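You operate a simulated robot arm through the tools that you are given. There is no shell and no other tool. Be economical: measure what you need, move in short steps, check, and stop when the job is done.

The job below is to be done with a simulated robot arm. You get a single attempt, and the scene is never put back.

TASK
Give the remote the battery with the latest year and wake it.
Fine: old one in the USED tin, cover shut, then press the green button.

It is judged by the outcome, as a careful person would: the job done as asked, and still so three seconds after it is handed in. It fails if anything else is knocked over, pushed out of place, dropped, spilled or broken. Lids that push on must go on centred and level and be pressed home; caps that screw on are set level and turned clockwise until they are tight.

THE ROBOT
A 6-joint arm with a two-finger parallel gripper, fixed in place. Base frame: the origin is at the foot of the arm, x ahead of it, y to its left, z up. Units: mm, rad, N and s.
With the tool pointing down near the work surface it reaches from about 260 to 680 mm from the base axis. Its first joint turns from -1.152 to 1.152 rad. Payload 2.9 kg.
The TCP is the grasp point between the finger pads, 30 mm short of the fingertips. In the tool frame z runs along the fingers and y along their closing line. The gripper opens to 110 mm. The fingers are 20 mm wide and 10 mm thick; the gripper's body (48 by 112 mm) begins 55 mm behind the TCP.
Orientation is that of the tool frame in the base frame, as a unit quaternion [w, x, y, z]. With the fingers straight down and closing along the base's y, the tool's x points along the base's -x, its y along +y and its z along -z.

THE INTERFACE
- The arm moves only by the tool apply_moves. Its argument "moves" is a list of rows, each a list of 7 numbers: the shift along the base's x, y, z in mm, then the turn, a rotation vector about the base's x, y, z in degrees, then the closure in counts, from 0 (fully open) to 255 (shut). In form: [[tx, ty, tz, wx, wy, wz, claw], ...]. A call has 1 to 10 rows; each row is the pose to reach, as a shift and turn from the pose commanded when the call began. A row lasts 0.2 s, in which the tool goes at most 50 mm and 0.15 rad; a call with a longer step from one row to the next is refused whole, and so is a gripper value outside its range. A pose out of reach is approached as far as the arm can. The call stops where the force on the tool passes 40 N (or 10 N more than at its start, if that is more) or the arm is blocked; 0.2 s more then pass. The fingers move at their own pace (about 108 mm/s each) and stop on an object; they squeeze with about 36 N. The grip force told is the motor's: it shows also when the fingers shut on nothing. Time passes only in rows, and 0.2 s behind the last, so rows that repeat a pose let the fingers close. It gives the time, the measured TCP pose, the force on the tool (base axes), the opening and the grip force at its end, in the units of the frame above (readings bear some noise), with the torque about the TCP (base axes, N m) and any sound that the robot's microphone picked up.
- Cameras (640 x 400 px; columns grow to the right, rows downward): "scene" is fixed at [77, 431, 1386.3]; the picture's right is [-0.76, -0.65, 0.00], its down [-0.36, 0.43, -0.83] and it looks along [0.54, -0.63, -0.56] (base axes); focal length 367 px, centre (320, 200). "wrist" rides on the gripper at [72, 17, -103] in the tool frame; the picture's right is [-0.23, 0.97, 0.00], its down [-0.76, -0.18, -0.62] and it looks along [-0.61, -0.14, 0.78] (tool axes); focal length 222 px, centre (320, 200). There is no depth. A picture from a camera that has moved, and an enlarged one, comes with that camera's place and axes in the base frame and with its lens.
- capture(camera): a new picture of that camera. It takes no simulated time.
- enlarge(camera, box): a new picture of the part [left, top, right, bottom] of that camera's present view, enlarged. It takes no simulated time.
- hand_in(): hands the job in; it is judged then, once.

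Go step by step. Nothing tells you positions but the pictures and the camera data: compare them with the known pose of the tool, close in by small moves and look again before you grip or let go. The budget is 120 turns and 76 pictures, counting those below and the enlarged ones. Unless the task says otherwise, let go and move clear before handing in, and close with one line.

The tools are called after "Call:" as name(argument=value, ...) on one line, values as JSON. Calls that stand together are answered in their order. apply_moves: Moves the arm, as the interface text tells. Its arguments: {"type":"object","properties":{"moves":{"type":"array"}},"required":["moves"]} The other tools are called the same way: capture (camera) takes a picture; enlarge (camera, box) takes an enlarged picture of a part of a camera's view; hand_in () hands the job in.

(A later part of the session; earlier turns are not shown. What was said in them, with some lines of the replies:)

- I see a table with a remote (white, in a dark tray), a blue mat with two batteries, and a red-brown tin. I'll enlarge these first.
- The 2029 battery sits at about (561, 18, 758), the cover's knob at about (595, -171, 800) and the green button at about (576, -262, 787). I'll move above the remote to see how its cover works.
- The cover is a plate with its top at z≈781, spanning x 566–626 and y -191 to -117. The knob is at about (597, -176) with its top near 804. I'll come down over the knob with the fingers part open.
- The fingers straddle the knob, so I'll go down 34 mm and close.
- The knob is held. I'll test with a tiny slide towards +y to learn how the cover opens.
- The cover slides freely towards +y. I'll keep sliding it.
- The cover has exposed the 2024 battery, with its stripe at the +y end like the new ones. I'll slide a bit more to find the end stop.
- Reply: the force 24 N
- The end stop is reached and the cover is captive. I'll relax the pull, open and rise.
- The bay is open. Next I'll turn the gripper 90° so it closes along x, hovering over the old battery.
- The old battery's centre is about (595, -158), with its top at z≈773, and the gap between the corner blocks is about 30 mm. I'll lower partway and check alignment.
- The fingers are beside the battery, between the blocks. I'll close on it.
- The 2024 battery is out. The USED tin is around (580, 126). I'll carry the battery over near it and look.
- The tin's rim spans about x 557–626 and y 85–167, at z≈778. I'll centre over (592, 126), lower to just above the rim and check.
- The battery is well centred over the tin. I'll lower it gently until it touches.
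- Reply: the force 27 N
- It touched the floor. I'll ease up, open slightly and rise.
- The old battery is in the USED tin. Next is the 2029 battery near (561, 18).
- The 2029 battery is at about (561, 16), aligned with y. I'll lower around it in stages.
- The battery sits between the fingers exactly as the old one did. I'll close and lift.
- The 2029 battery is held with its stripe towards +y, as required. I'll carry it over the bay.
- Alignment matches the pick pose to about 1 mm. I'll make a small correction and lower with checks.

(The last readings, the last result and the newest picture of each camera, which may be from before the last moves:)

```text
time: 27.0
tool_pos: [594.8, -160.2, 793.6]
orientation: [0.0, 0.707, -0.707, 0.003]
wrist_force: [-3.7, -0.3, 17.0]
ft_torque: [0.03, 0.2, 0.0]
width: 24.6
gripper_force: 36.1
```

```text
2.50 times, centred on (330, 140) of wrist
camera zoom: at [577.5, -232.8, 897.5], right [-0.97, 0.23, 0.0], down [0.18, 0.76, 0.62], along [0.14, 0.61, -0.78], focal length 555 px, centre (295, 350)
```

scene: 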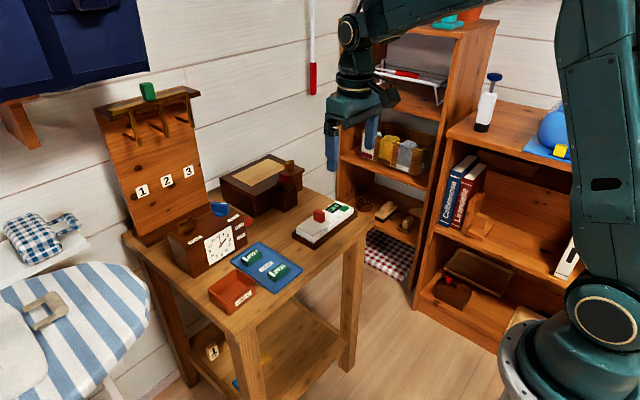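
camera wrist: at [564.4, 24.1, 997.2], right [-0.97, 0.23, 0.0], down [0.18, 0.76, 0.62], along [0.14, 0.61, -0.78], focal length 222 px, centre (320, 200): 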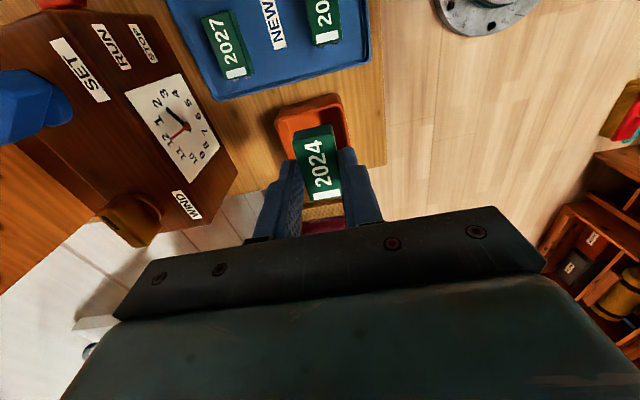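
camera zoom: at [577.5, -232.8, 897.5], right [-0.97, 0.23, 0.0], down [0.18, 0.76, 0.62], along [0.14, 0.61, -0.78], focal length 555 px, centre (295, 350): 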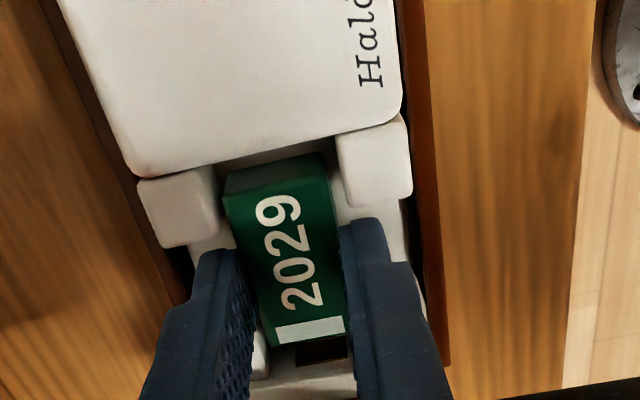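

It's seated on the bay floor. I'll ease, release and rise to compare with the original seating.

Call:
apply_moves(moves=[[0, 0, 2.5, 0, 0, 0, 255], [0, 0, 2.5, 0, 0, 0, 170], [0, 0, 2.5, 0, 0, 0, 170], [0, 0, 25, 0, 0, 0, 170], [0, 0, 60, 0, 0, 0, 170], [0, 0, 100, 0, 0, 0, 116]])

Call:
enlarge(camera="wrist", box=[270, 70, 390, 150])

Call:
enlarge(camera="scene", box=[300, 205, 350, 240])

```text
time: 28.4
tool_pos: [594.0, -158.9, 890.1]
orientation: [0.001, 0.707, -0.707, 0.0]
wrist_force: [0.4, 0.5, -0.9]
ft_torque: [0.01, -0.01, -0.01]
width: 60.0
gripper_force: 0.0
```

```text
5.00 times, centred on (330, 110) of wrist
camera zoom: at [577.3, -232.1, 994.0], right [-0.97, 0.23, 0.0], down [0.18, 0.76, 0.62], along [0.14, 0.61, -0.78], focal length 1111 px, centre (270, 650)
```

zoom: 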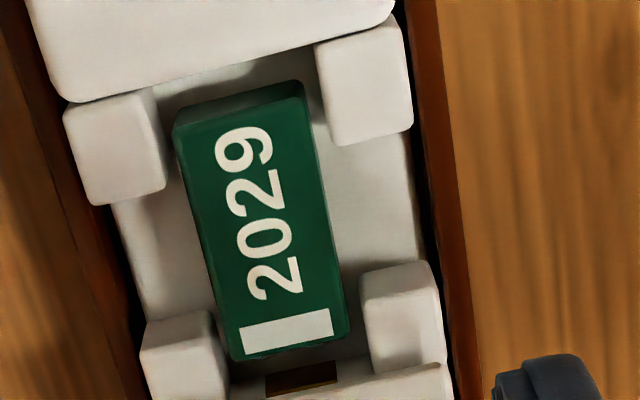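

```text
11.43 times, centred on (325, 222) of scene
camera zoom: at [77.0, 431.0, 1386.3], right [-0.76, -0.65, 0.0], down [-0.36, 0.43, -0.83], along [0.54, -0.63, -0.56], focal length 4190 px, centre (263, -57)
```

zoom: 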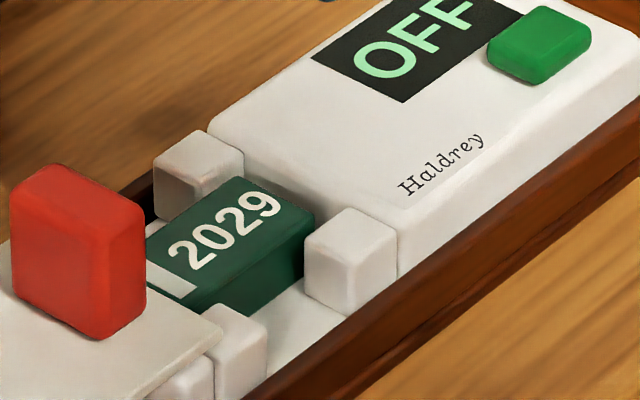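

It sits about 2 mm further to -y than the old one did. I'll regrip and nudge it 2 mm towards the contacts to match.

Call:
apply_moves(moves=[[0, 0, -40, 0, 0, 0, 165], [0, 0, -80, 0, 0, 0, 165], [0, 0, -96.5, 0, 0, 0, 165], [0, 0, -96.5, 0, 0, 0, 255], [0, 0, -96.5, 0, 0, 0, 255], [0, 1, -96.5, 0, 0, 0, 255], [0, 2, -96.5, 0, 0, 0, 255]])

Call:
apply_moves(moves=[[0, 0, 0, 0, 0, 0, 170], [0, 0, 0, 0, 0, 0, 170], [0, 0, 25, 0, 0, 0, 170], [0, 0, 60, 0, 0, 0, 170], [0, 0, 96.5, 0, 0, 0, 116]])

Call:
enlarge(camera="wrist", box=[270, 70, 390, 150])

Call:
enlarge(camera="scene", box=[300, 205, 350, 240])

```text
time: 30.0
tool_pos: [595.1, -158.0, 793.8]
orientation: [-0.001, 0.707, -0.707, -0.001]
wrist_force: [0.2, -0.3, -0.4]
ft_torque: [0.0, 0.0, 0.0]
width: 24.9
gripper_force: 36.0
```

```text
time: 31.2
tool_pos: [594.1, -157.7, 892.8]
orientation: [0.0, -0.707, 0.707, 0.0]
wrist_force: [0.0, 0.3, 0.2]
ft_torque: [-0.01, -0.01, 0.01]
width: 60.2
gripper_force: 0.1
```

```text
5.00 times, centred on (330, 110) of wrist
camera zoom: at [577.6, -231.1, 995.6], right [-0.97, 0.23, 0.0], down [0.18, 0.76, 0.62], along [0.14, 0.61, -0.78], focal length 1111 px, centre (270, 650)
```

zoom: 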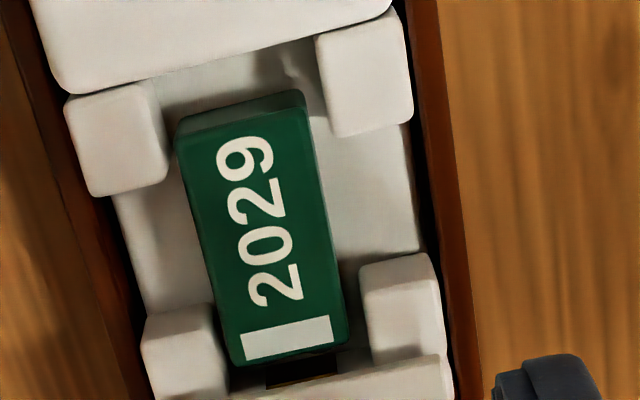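

```text
11.43 times, centred on (325, 222) of scene
camera zoom: at [77.0, 431.0, 1386.3], right [-0.76, -0.65, 0.0], down [-0.36, 0.43, -0.83], along [0.54, -0.63, -0.56], focal length 4190 px, centre (263, -57)
```

zoom: 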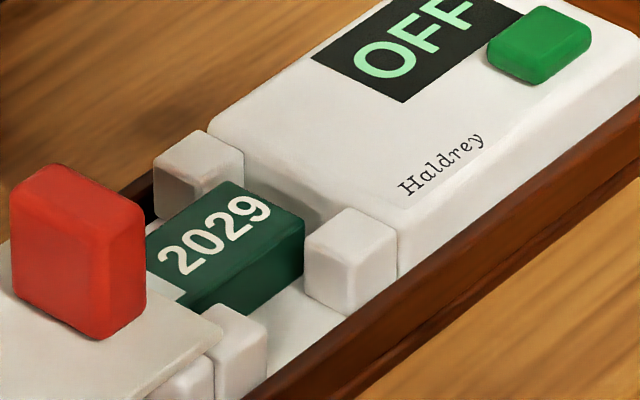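

The battery now matches the original seating. I'll turn the gripper back and take the cover knob at y≈-110.

Call:
apply_moves(moves=[[0, 5, 0, 0, 0, -8.5, 116], [1, 10, 0, 0, 0, -17, 116], [1, 15, 0, 0, 0, -25.5, 116], [2, 20, 0, 0, 0, -34, 116], [2, 25, 0, 0, 0, -42.5, 116], [3, 30, 0, 0, 0, -51, 116], [3, 35, 0, 0, 0, -59.5, 116], [4, 40, 0, 0, 0, -68, 116], [4, 47, 0, 0, 0, -76.5, 116], [4, 47, 0, 0, 0, -85, 116]])

Call:
apply_moves(moves=[[0, 0, 0, 0, 0, -5, 116], [0, 0, -40, 0, 0, -5, 116]])

Call:
enlarge(camera="wrist", box=[210, 80, 430, 240])

Call:
enlarge(camera="scene", box=[285, 160, 365, 250])

```text
time: 33.4
tool_pos: [596.5, -109.2, 891.2]
orientation: [0.0, -0.043, 0.999, -0.001]
wrist_force: [0.4, 0.9, 0.1]
ft_torque: [0.0, 0.0, 0.01]
width: 59.8
gripper_force: 0.1
```

```text
time: 34.0
tool_pos: [596.7, -108.6, 850.5]
orientation: [0.0, 0.002, 1.0, -0.001]
wrist_force: [-0.1, 0.4, -0.4]
ft_torque: [-0.02, -0.03, -0.01]
width: 60.0
gripper_force: 0.1
```

```text
2.50 times, centred on (320, 160) of wrist
camera zoom: at [524.8, -92.9, 954.2], right [0.23, 0.97, 0.0], down [0.76, -0.18, 0.62], along [0.61, -0.14, -0.78], focal length 555 px, centre (320, 300)
```

zoom: 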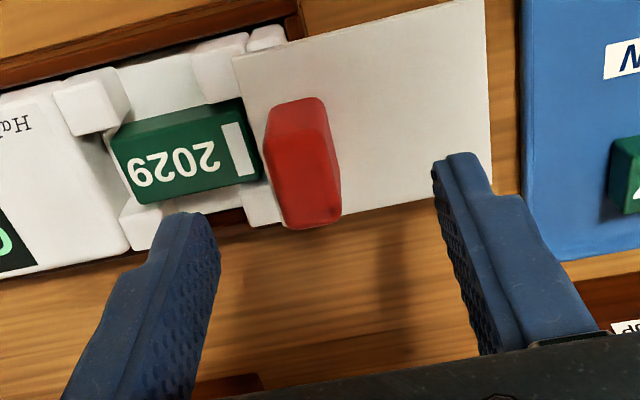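

```text
4.44 times, centred on (325, 205) of scene
camera zoom: at [77.0, 431.0, 1386.3], right [-0.76, -0.65, 0.0], down [-0.36, 0.43, -0.83], along [0.54, -0.63, -0.56], focal length 1630 px, centre (298, 178)
```

zoom: 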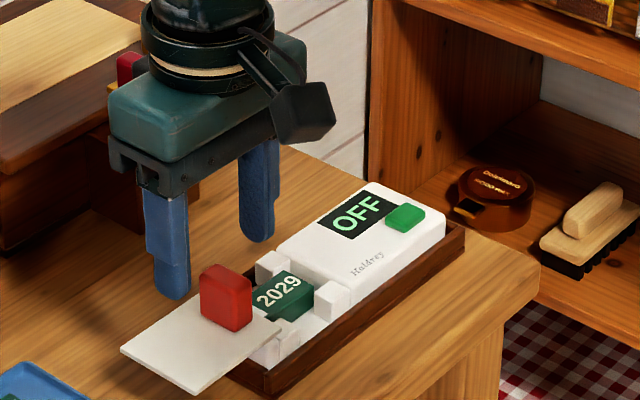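

Call:
apply_moves(moves=[[0, -1, -20, 0, 0, 0, 116], [0, -1, -35, 0, 0, 0, 116], [0, -1, -35, 0, 0, 0, 255], [0, -1, -35, 0, 0, 0, 255], [0, -1, -35, 0, 0, 0, 255]])

Call:
apply_moves(moves=[[0, -7, 0, 0, 0, 0, 255], [0, -14, 0, 0, 0, 0, 255], [0, -21, 0, 0, 0, 0, 255], [0, -28, 0, 0, 0, 0, 255], [0, -35, 0, 0, 0, 0, 255], [0, -42, 0, 0, 0, 0, 255], [0, -49, 0, 0, 0, 0, 255], [0, -55, 0, 0, 0, 0, 255]])

Call:
enlarge(camera="scene", box=[285, 160, 365, 250])

```text
time: 35.2
tool_pos: [598.8, -111.3, 817.3]
orientation: [-0.001, 0.003, 1.0, -0.001]
wrist_force: [1.7, -14.0, -2.0]
ft_torque: [-0.56, -0.18, 0.07]
width: 16.8
gripper_force: 35.7
```

```text
time: 37.0
tool_pos: [596.2, -167.2, 816.6]
orientation: [0.0, 0.0, 1.0, 0.0]
wrist_force: [0.4, 0.4, 0.7]
ft_torque: [-0.03, -0.15, 0.09]
width: 17.0
gripper_force: 35.9
```

```text
4.44 times, centred on (325, 205) of scene
camera zoom: at [77.0, 431.0, 1386.3], right [-0.76, -0.65, 0.0], down [-0.36, 0.43, -0.83], along [0.54, -0.63, -0.56], focal length 1630 px, centre (298, 178)
```

zoom: 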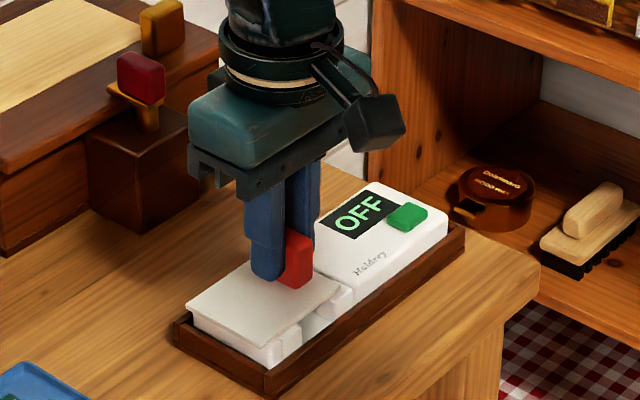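

The cover slid back with no resistance. I'll go slowly through the last few millimetres until it stops.

Call:
apply_moves(moves=[[0, -3, 0, 0, 0, 0, 255], [0, -6, 0, 0, 0, 0, 255], [0, -8, 0, 0, 0, 0, 255], [0, -10, 0, 0, 0, 0, 255]])

Call:
enlarge(camera="scene", box=[285, 160, 365, 250])

```text
time: 38.0
tool_pos: [597.2, -175.8, 818.5]
orientation: [-0.001, -0.001, 1.0, 0.0]
wrist_force: [0.1, 0.0, 0.4]
ft_torque: [0.13, 0.0, 0.04]
width: 16.9
gripper_force: 36.7
```

```text
4.44 times, centred on (325, 205) of scene
camera zoom: at [77.0, 431.0, 1386.3], right [-0.76, -0.65, 0.0], down [-0.36, 0.43, -0.83], along [0.54, -0.63, -0.56], focal length 1630 px, centre (298, 178)
```

zoom: 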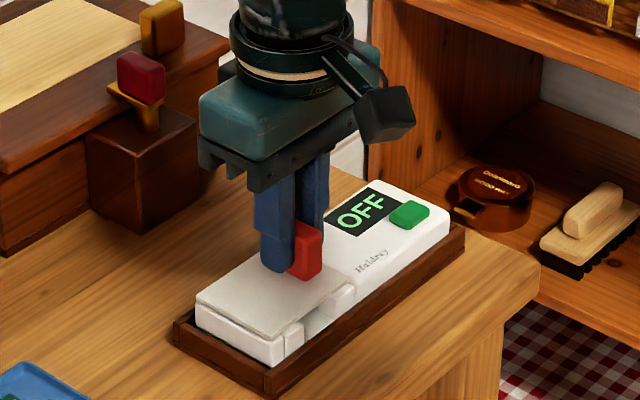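

Call:
apply_moves(moves=[[0, -1.5, 0, 0, 0, 0, 255], [0, -3, 0, 0, 0, 0, 255]])

Call:
enlarge(camera="scene", box=[285, 160, 365, 250])

```text
time: 38.6
tool_pos: [597.7, -176.8, 816.9]
orientation: [-0.002, -0.001, 1.0, 0.001]
wrist_force: [-2.6, 8.0, 1.5]
ft_torque: [0.1, 0.09, -0.15]
width: 16.9
gripper_force: 35.7
```

```text
4.44 times, centred on (325, 205) of scene
camera zoom: at [76.9, 431.2, 1386.2], right [-0.76, -0.65, 0.0], down [-0.36, 0.43, -0.83], along [0.54, -0.63, -0.56], focal length 1630 px, centre (298, 178)
```

zoom: 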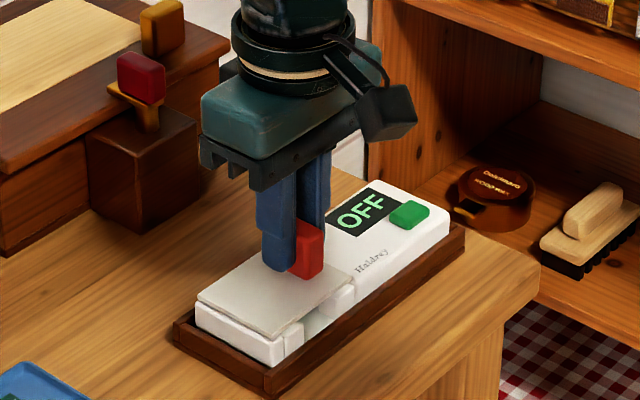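

The cover is home against its stop. I'll release, rise, shut the fingers and move over the green button.

Call:
apply_moves(moves=[[0, 1.5, 0, 0, 0, 0, 255], [0, 1.5, 0, 0, 0, 0, 150], [0, 1.5, 0, 0, 0, 0, 150], [0, 1.5, 35, 0, 0, 0, 150], [-5, -35, 70, 0, 0, 0, 255], [-18, -75, 70, 0, 0, 0, 255]])

Call:
capture(camera="wrist")

Call:
enlarge(camera="scene", box=[295, 170, 365, 250])

```text
refused: row 5 steps farther than a row can; nothing moved
```

```text
23 pictures are left
camera wrist: at [525.3, -162.3, 921.1], right [0.22, 0.97, 0.0], down [0.76, -0.18, 0.62], along [0.61, -0.14, -0.78], focal length 222 px, centre (320, 200)
```

wrist: 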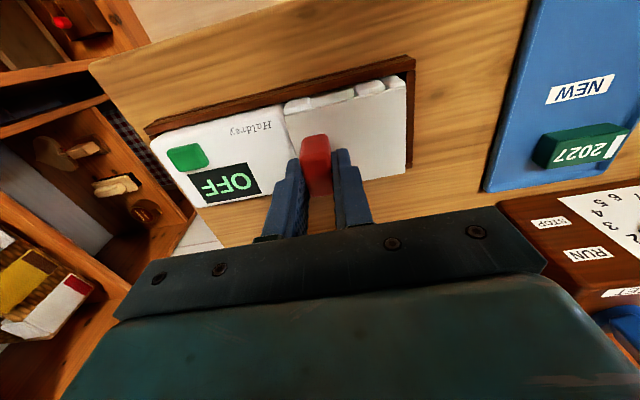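

```text
5.00 times, centred on (330, 210) of scene
camera zoom: at [76.9, 431.2, 1386.2], right [-0.76, -0.65, 0.0], down [-0.36, 0.43, -0.83], along [0.54, -0.63, -0.56], focal length 1833 px, centre (270, 150)
```

zoom: 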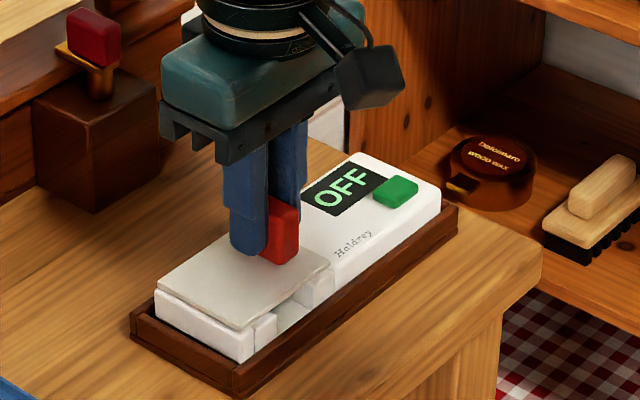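

The last call was refused for one step being too long, so nothing moved. I'll repeat it with shorter steps.

Call:
apply_moves(moves=[[0, 1.5, 0, 0, 0, 0, 255], [0, 1.5, 0, 0, 0, 0, 150], [0, 1.5, 0, 0, 0, 0, 150], [0, 1.5, 35, 0, 0, 0, 150], [-3, -20, 65, 0, 0, 0, 255], [-10, -50, 65, 0, 0, 0, 255], [-18, -78, 65, 0, 0, 0, 255]])

Call:
capture(camera="wrist")

Call:
enlarge(camera="scene", box=[295, 170, 365, 250])

```text
time: 40.2
tool_pos: [581.8, -257.8, 883.6]
orientation: [0.0, 0.001, 1.0, 0.0]
wrist_force: [-0.7, 0.1, 0.1]
ft_torque: [0.03, 0.0, -0.01]
width: 0.2
gripper_force: 35.7
```

```text
21 pictures are left
camera wrist: at [508.5, -242.1, 986.5], right [0.23, 0.97, 0.0], down [0.76, -0.18, 0.62], along [0.61, -0.14, -0.78], focal length 222 px, centre (320, 200)
```

wrist: 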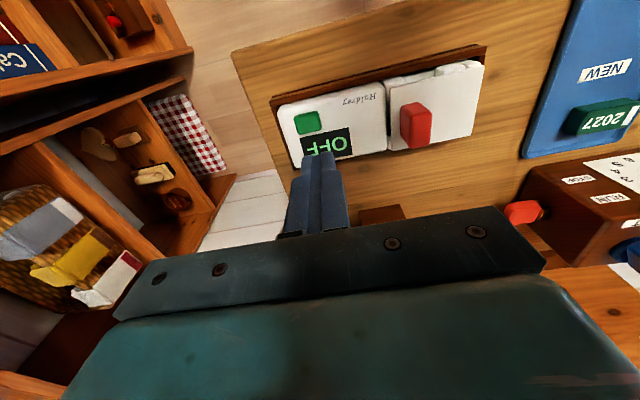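

```text
5.00 times, centred on (330, 210) of scene
camera zoom: at [77.0, 431.0, 1386.3], right [-0.76, -0.65, 0.0], down [-0.36, 0.43, -0.83], along [0.54, -0.63, -0.56], focal length 1833 px, centre (270, 150)
```

zoom: 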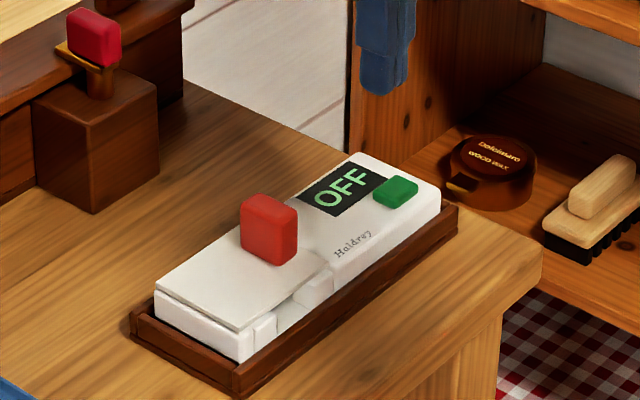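

The cover is closed and the green button is at about (575, -263, 787). I'll line up above it.

Call:
apply_moves(moves=[[-4, -6, -25, 0, 0, 0, 255], [-4, -6, -45, 0, 0, 0, 255], [-4, -6, -53, 0, 0, 0, 255]])

Call:
enlarge(camera="wrist", box=[230, 80, 430, 220])

Call:
enlarge(camera="scene", box=[315, 170, 365, 230])

```text
time: 41.0
tool_pos: [573.4, -265.0, 828.1]
orientation: [0.0, 0.0, 1.0, 0.0]
wrist_force: [-0.3, -0.2, 0.3]
ft_torque: [-0.01, 0.03, -0.02]
width: 0.1
gripper_force: 36.0
```

```text
2.86 times, centred on (330, 150) of wrist
camera zoom: at [501.9, -248.2, 932.1], right [0.23, 0.97, 0.0], down [0.76, -0.18, 0.62], along [0.61, -0.14, -0.78], focal length 635 px, centre (291, 343)
```

zoom: 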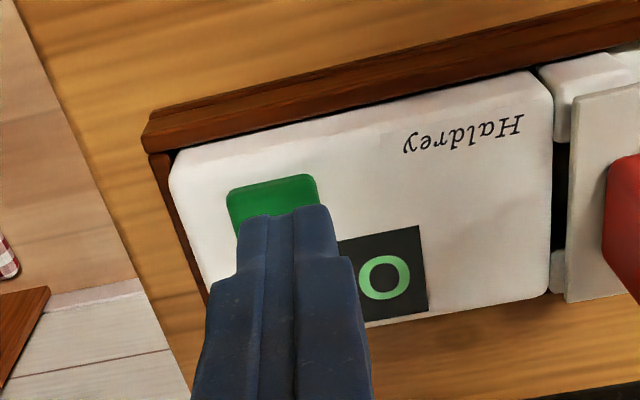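

```text
6.67 times, centred on (340, 200) of scene
camera zoom: at [77.0, 431.0, 1386.3], right [-0.76, -0.65, 0.0], down [-0.36, 0.43, -0.83], along [0.54, -0.63, -0.56], focal length 2444 px, centre (187, 200)
```

zoom: 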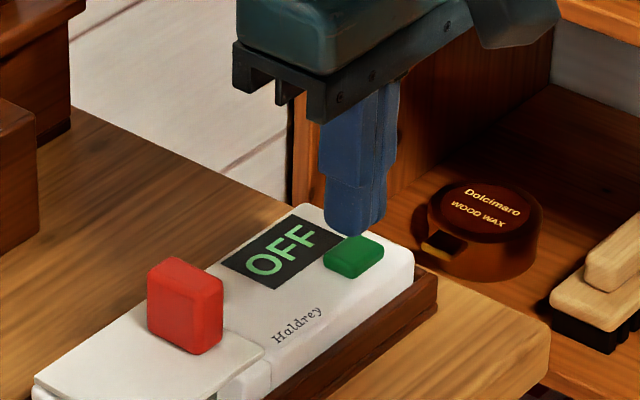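

The fingertips are over the button, so I'll press down slowly.

Call:
apply_moves(moves=[[0, 0, -4, 0, 0, 0, 255], [0, 0, -7, 0, 0, 0, 255], [0, 0, -9, 0, 0, 0, 255], [0, 0, -11, 0, 0, 0, 255], [0, 0, -12.5, 0, 0, 0, 255], [0, 0, -14, 0, 0, 0, 255]])

Call:
enlarge(camera="scene", box=[305, 170, 365, 240])

```text
time: 42.4
tool_pos: [576.3, -263.7, 813.9]
orientation: [0.0, 0.0, 1.0, 0.0]
wrist_force: [0.3, -0.1, 0.4]
ft_torque: [0.03, 0.01, 0.01]
width: 0.1
gripper_force: 36.2
```

```text
5.71 times, centred on (335, 205) of scene
camera zoom: at [77.0, 431.0, 1386.3], right [-0.76, -0.65, 0.0], down [-0.36, 0.43, -0.83], along [0.54, -0.63, -0.56], focal length 2095 px, centre (234, 171)
```

zoom: 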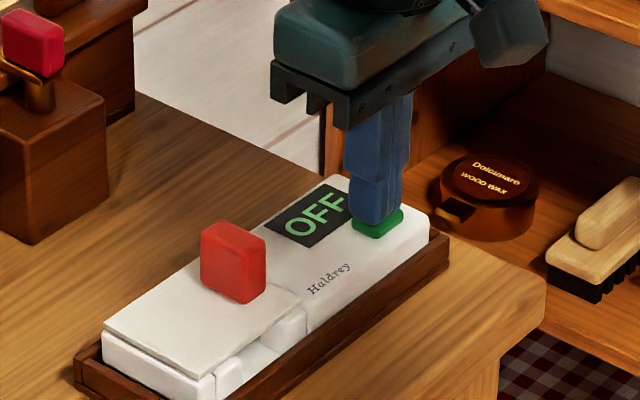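

Call:
apply_moves(moves=[[-2, 0, -2, 0, 0, 0, 255], [-2, 0, -3.5, 0, 0, 0, 255], [-2, 0, -5, 0, 0, 0, 255], [-2, 0, -6.5, 0, 0, 0, 255]])

Call:
enlarge(camera="scene", box=[305, 170, 365, 240])

```text
time: 43.4
tool_pos: [573.9, -263.3, 808.0]
orientation: [0.0, -0.001, 1.0, 0.0]
wrist_force: [1.4, -0.5, 2.1]
ft_torque: [-0.01, -0.07, -0.04]
width: 0.0
gripper_force: 35.9
heard: click
```

```text
5.71 times, centred on (335, 205) of scene
camera zoom: at [77.0, 431.0, 1386.3], right [-0.76, -0.65, 0.0], down [-0.36, 0.43, -0.83], along [0.54, -0.63, -0.56], focal length 2095 px, centre (234, 171)
```

zoom: 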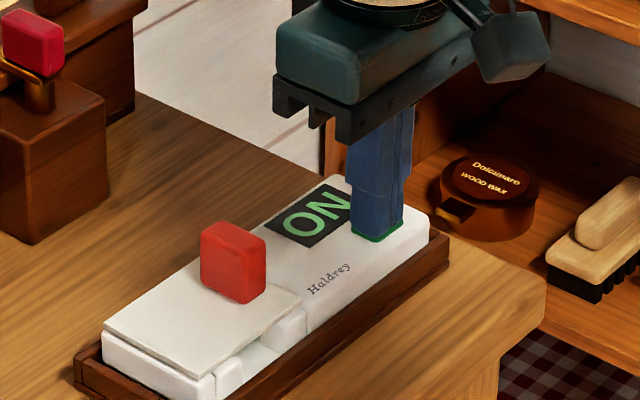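

There was a click and the display reads ON. I'll rise clear and check the final state.

Call:
apply_moves(moves=[[0, 0, 15, 0, 0, 0, 255], [0, 0, 50, 0, 0, 0, 255], [0, 0, 95, 0, 0, 0, 255], [0, 30, 125, 0, 0, 0, 255]])

Call:
enlarge(camera="scene", box=[290, 185, 365, 250])

Call:
enlarge(camera="scene", box=[120, 130, 370, 330])

Call:
enlarge(camera="wrist", box=[220, 60, 500, 200])

```text
time: 44.4
tool_pos: [572.9, -234.4, 935.0]
orientation: [0.0, 0.0, 1.0, -0.001]
wrist_force: [0.4, -0.1, -0.1]
ft_torque: [-0.02, 0.05, 0.01]
width: 0.3
gripper_force: 36.2
```

```text
6.15 times, centred on (328, 218) of scene
camera zoom: at [77.0, 431.0, 1386.3], right [-0.76, -0.65, 0.0], down [-0.36, 0.43, -0.83], along [0.54, -0.63, -0.56], focal length 2256 px, centre (274, 92)
```

zoom: 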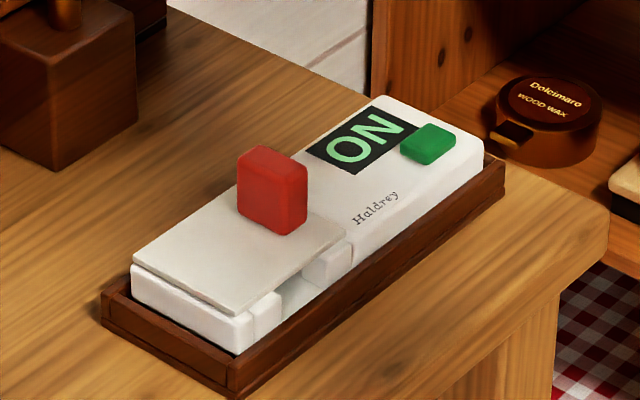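

```text
2.00 times, centred on (245, 230) of scene
camera zoom: at [77.0, 431.0, 1386.3], right [-0.76, -0.65, 0.0], down [-0.36, 0.43, -0.83], along [0.54, -0.63, -0.56], focal length 733 px, centre (470, 140)
```

zoom: 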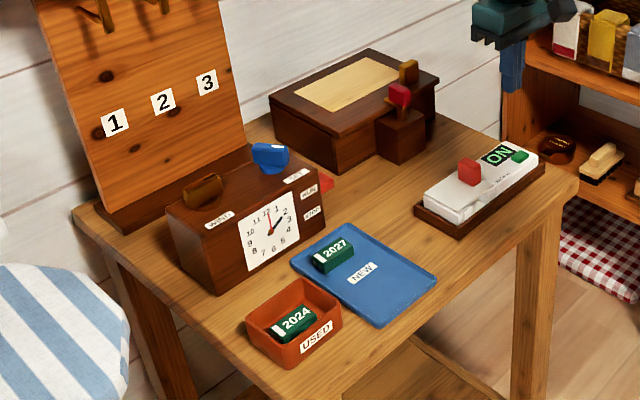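

```text
2.29 times, centred on (360, 130) of wrist
camera zoom: at [499.6, -219.1, 1039.2], right [0.23, 0.97, 0.0], down [0.76, -0.18, 0.62], along [0.61, -0.14, -0.78], focal length 508 px, centre (229, 360)
```

zoom: 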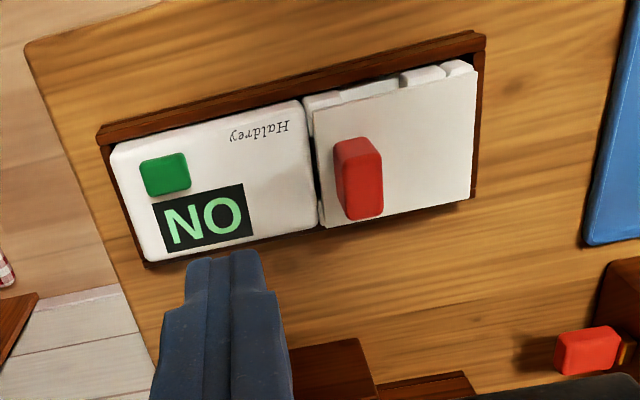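

The remote shows ON, its cover is shut in its original position, the 2024 battery is in the USED tin, and nothing else has moved. Handing in.

Call:
hand_in()

```text
The job is handed in.
```

The 2029 battery is in the remote, the old 2024 one is in the USED tin, the cover is shut, and the remote reads ON after I pressed the green button.
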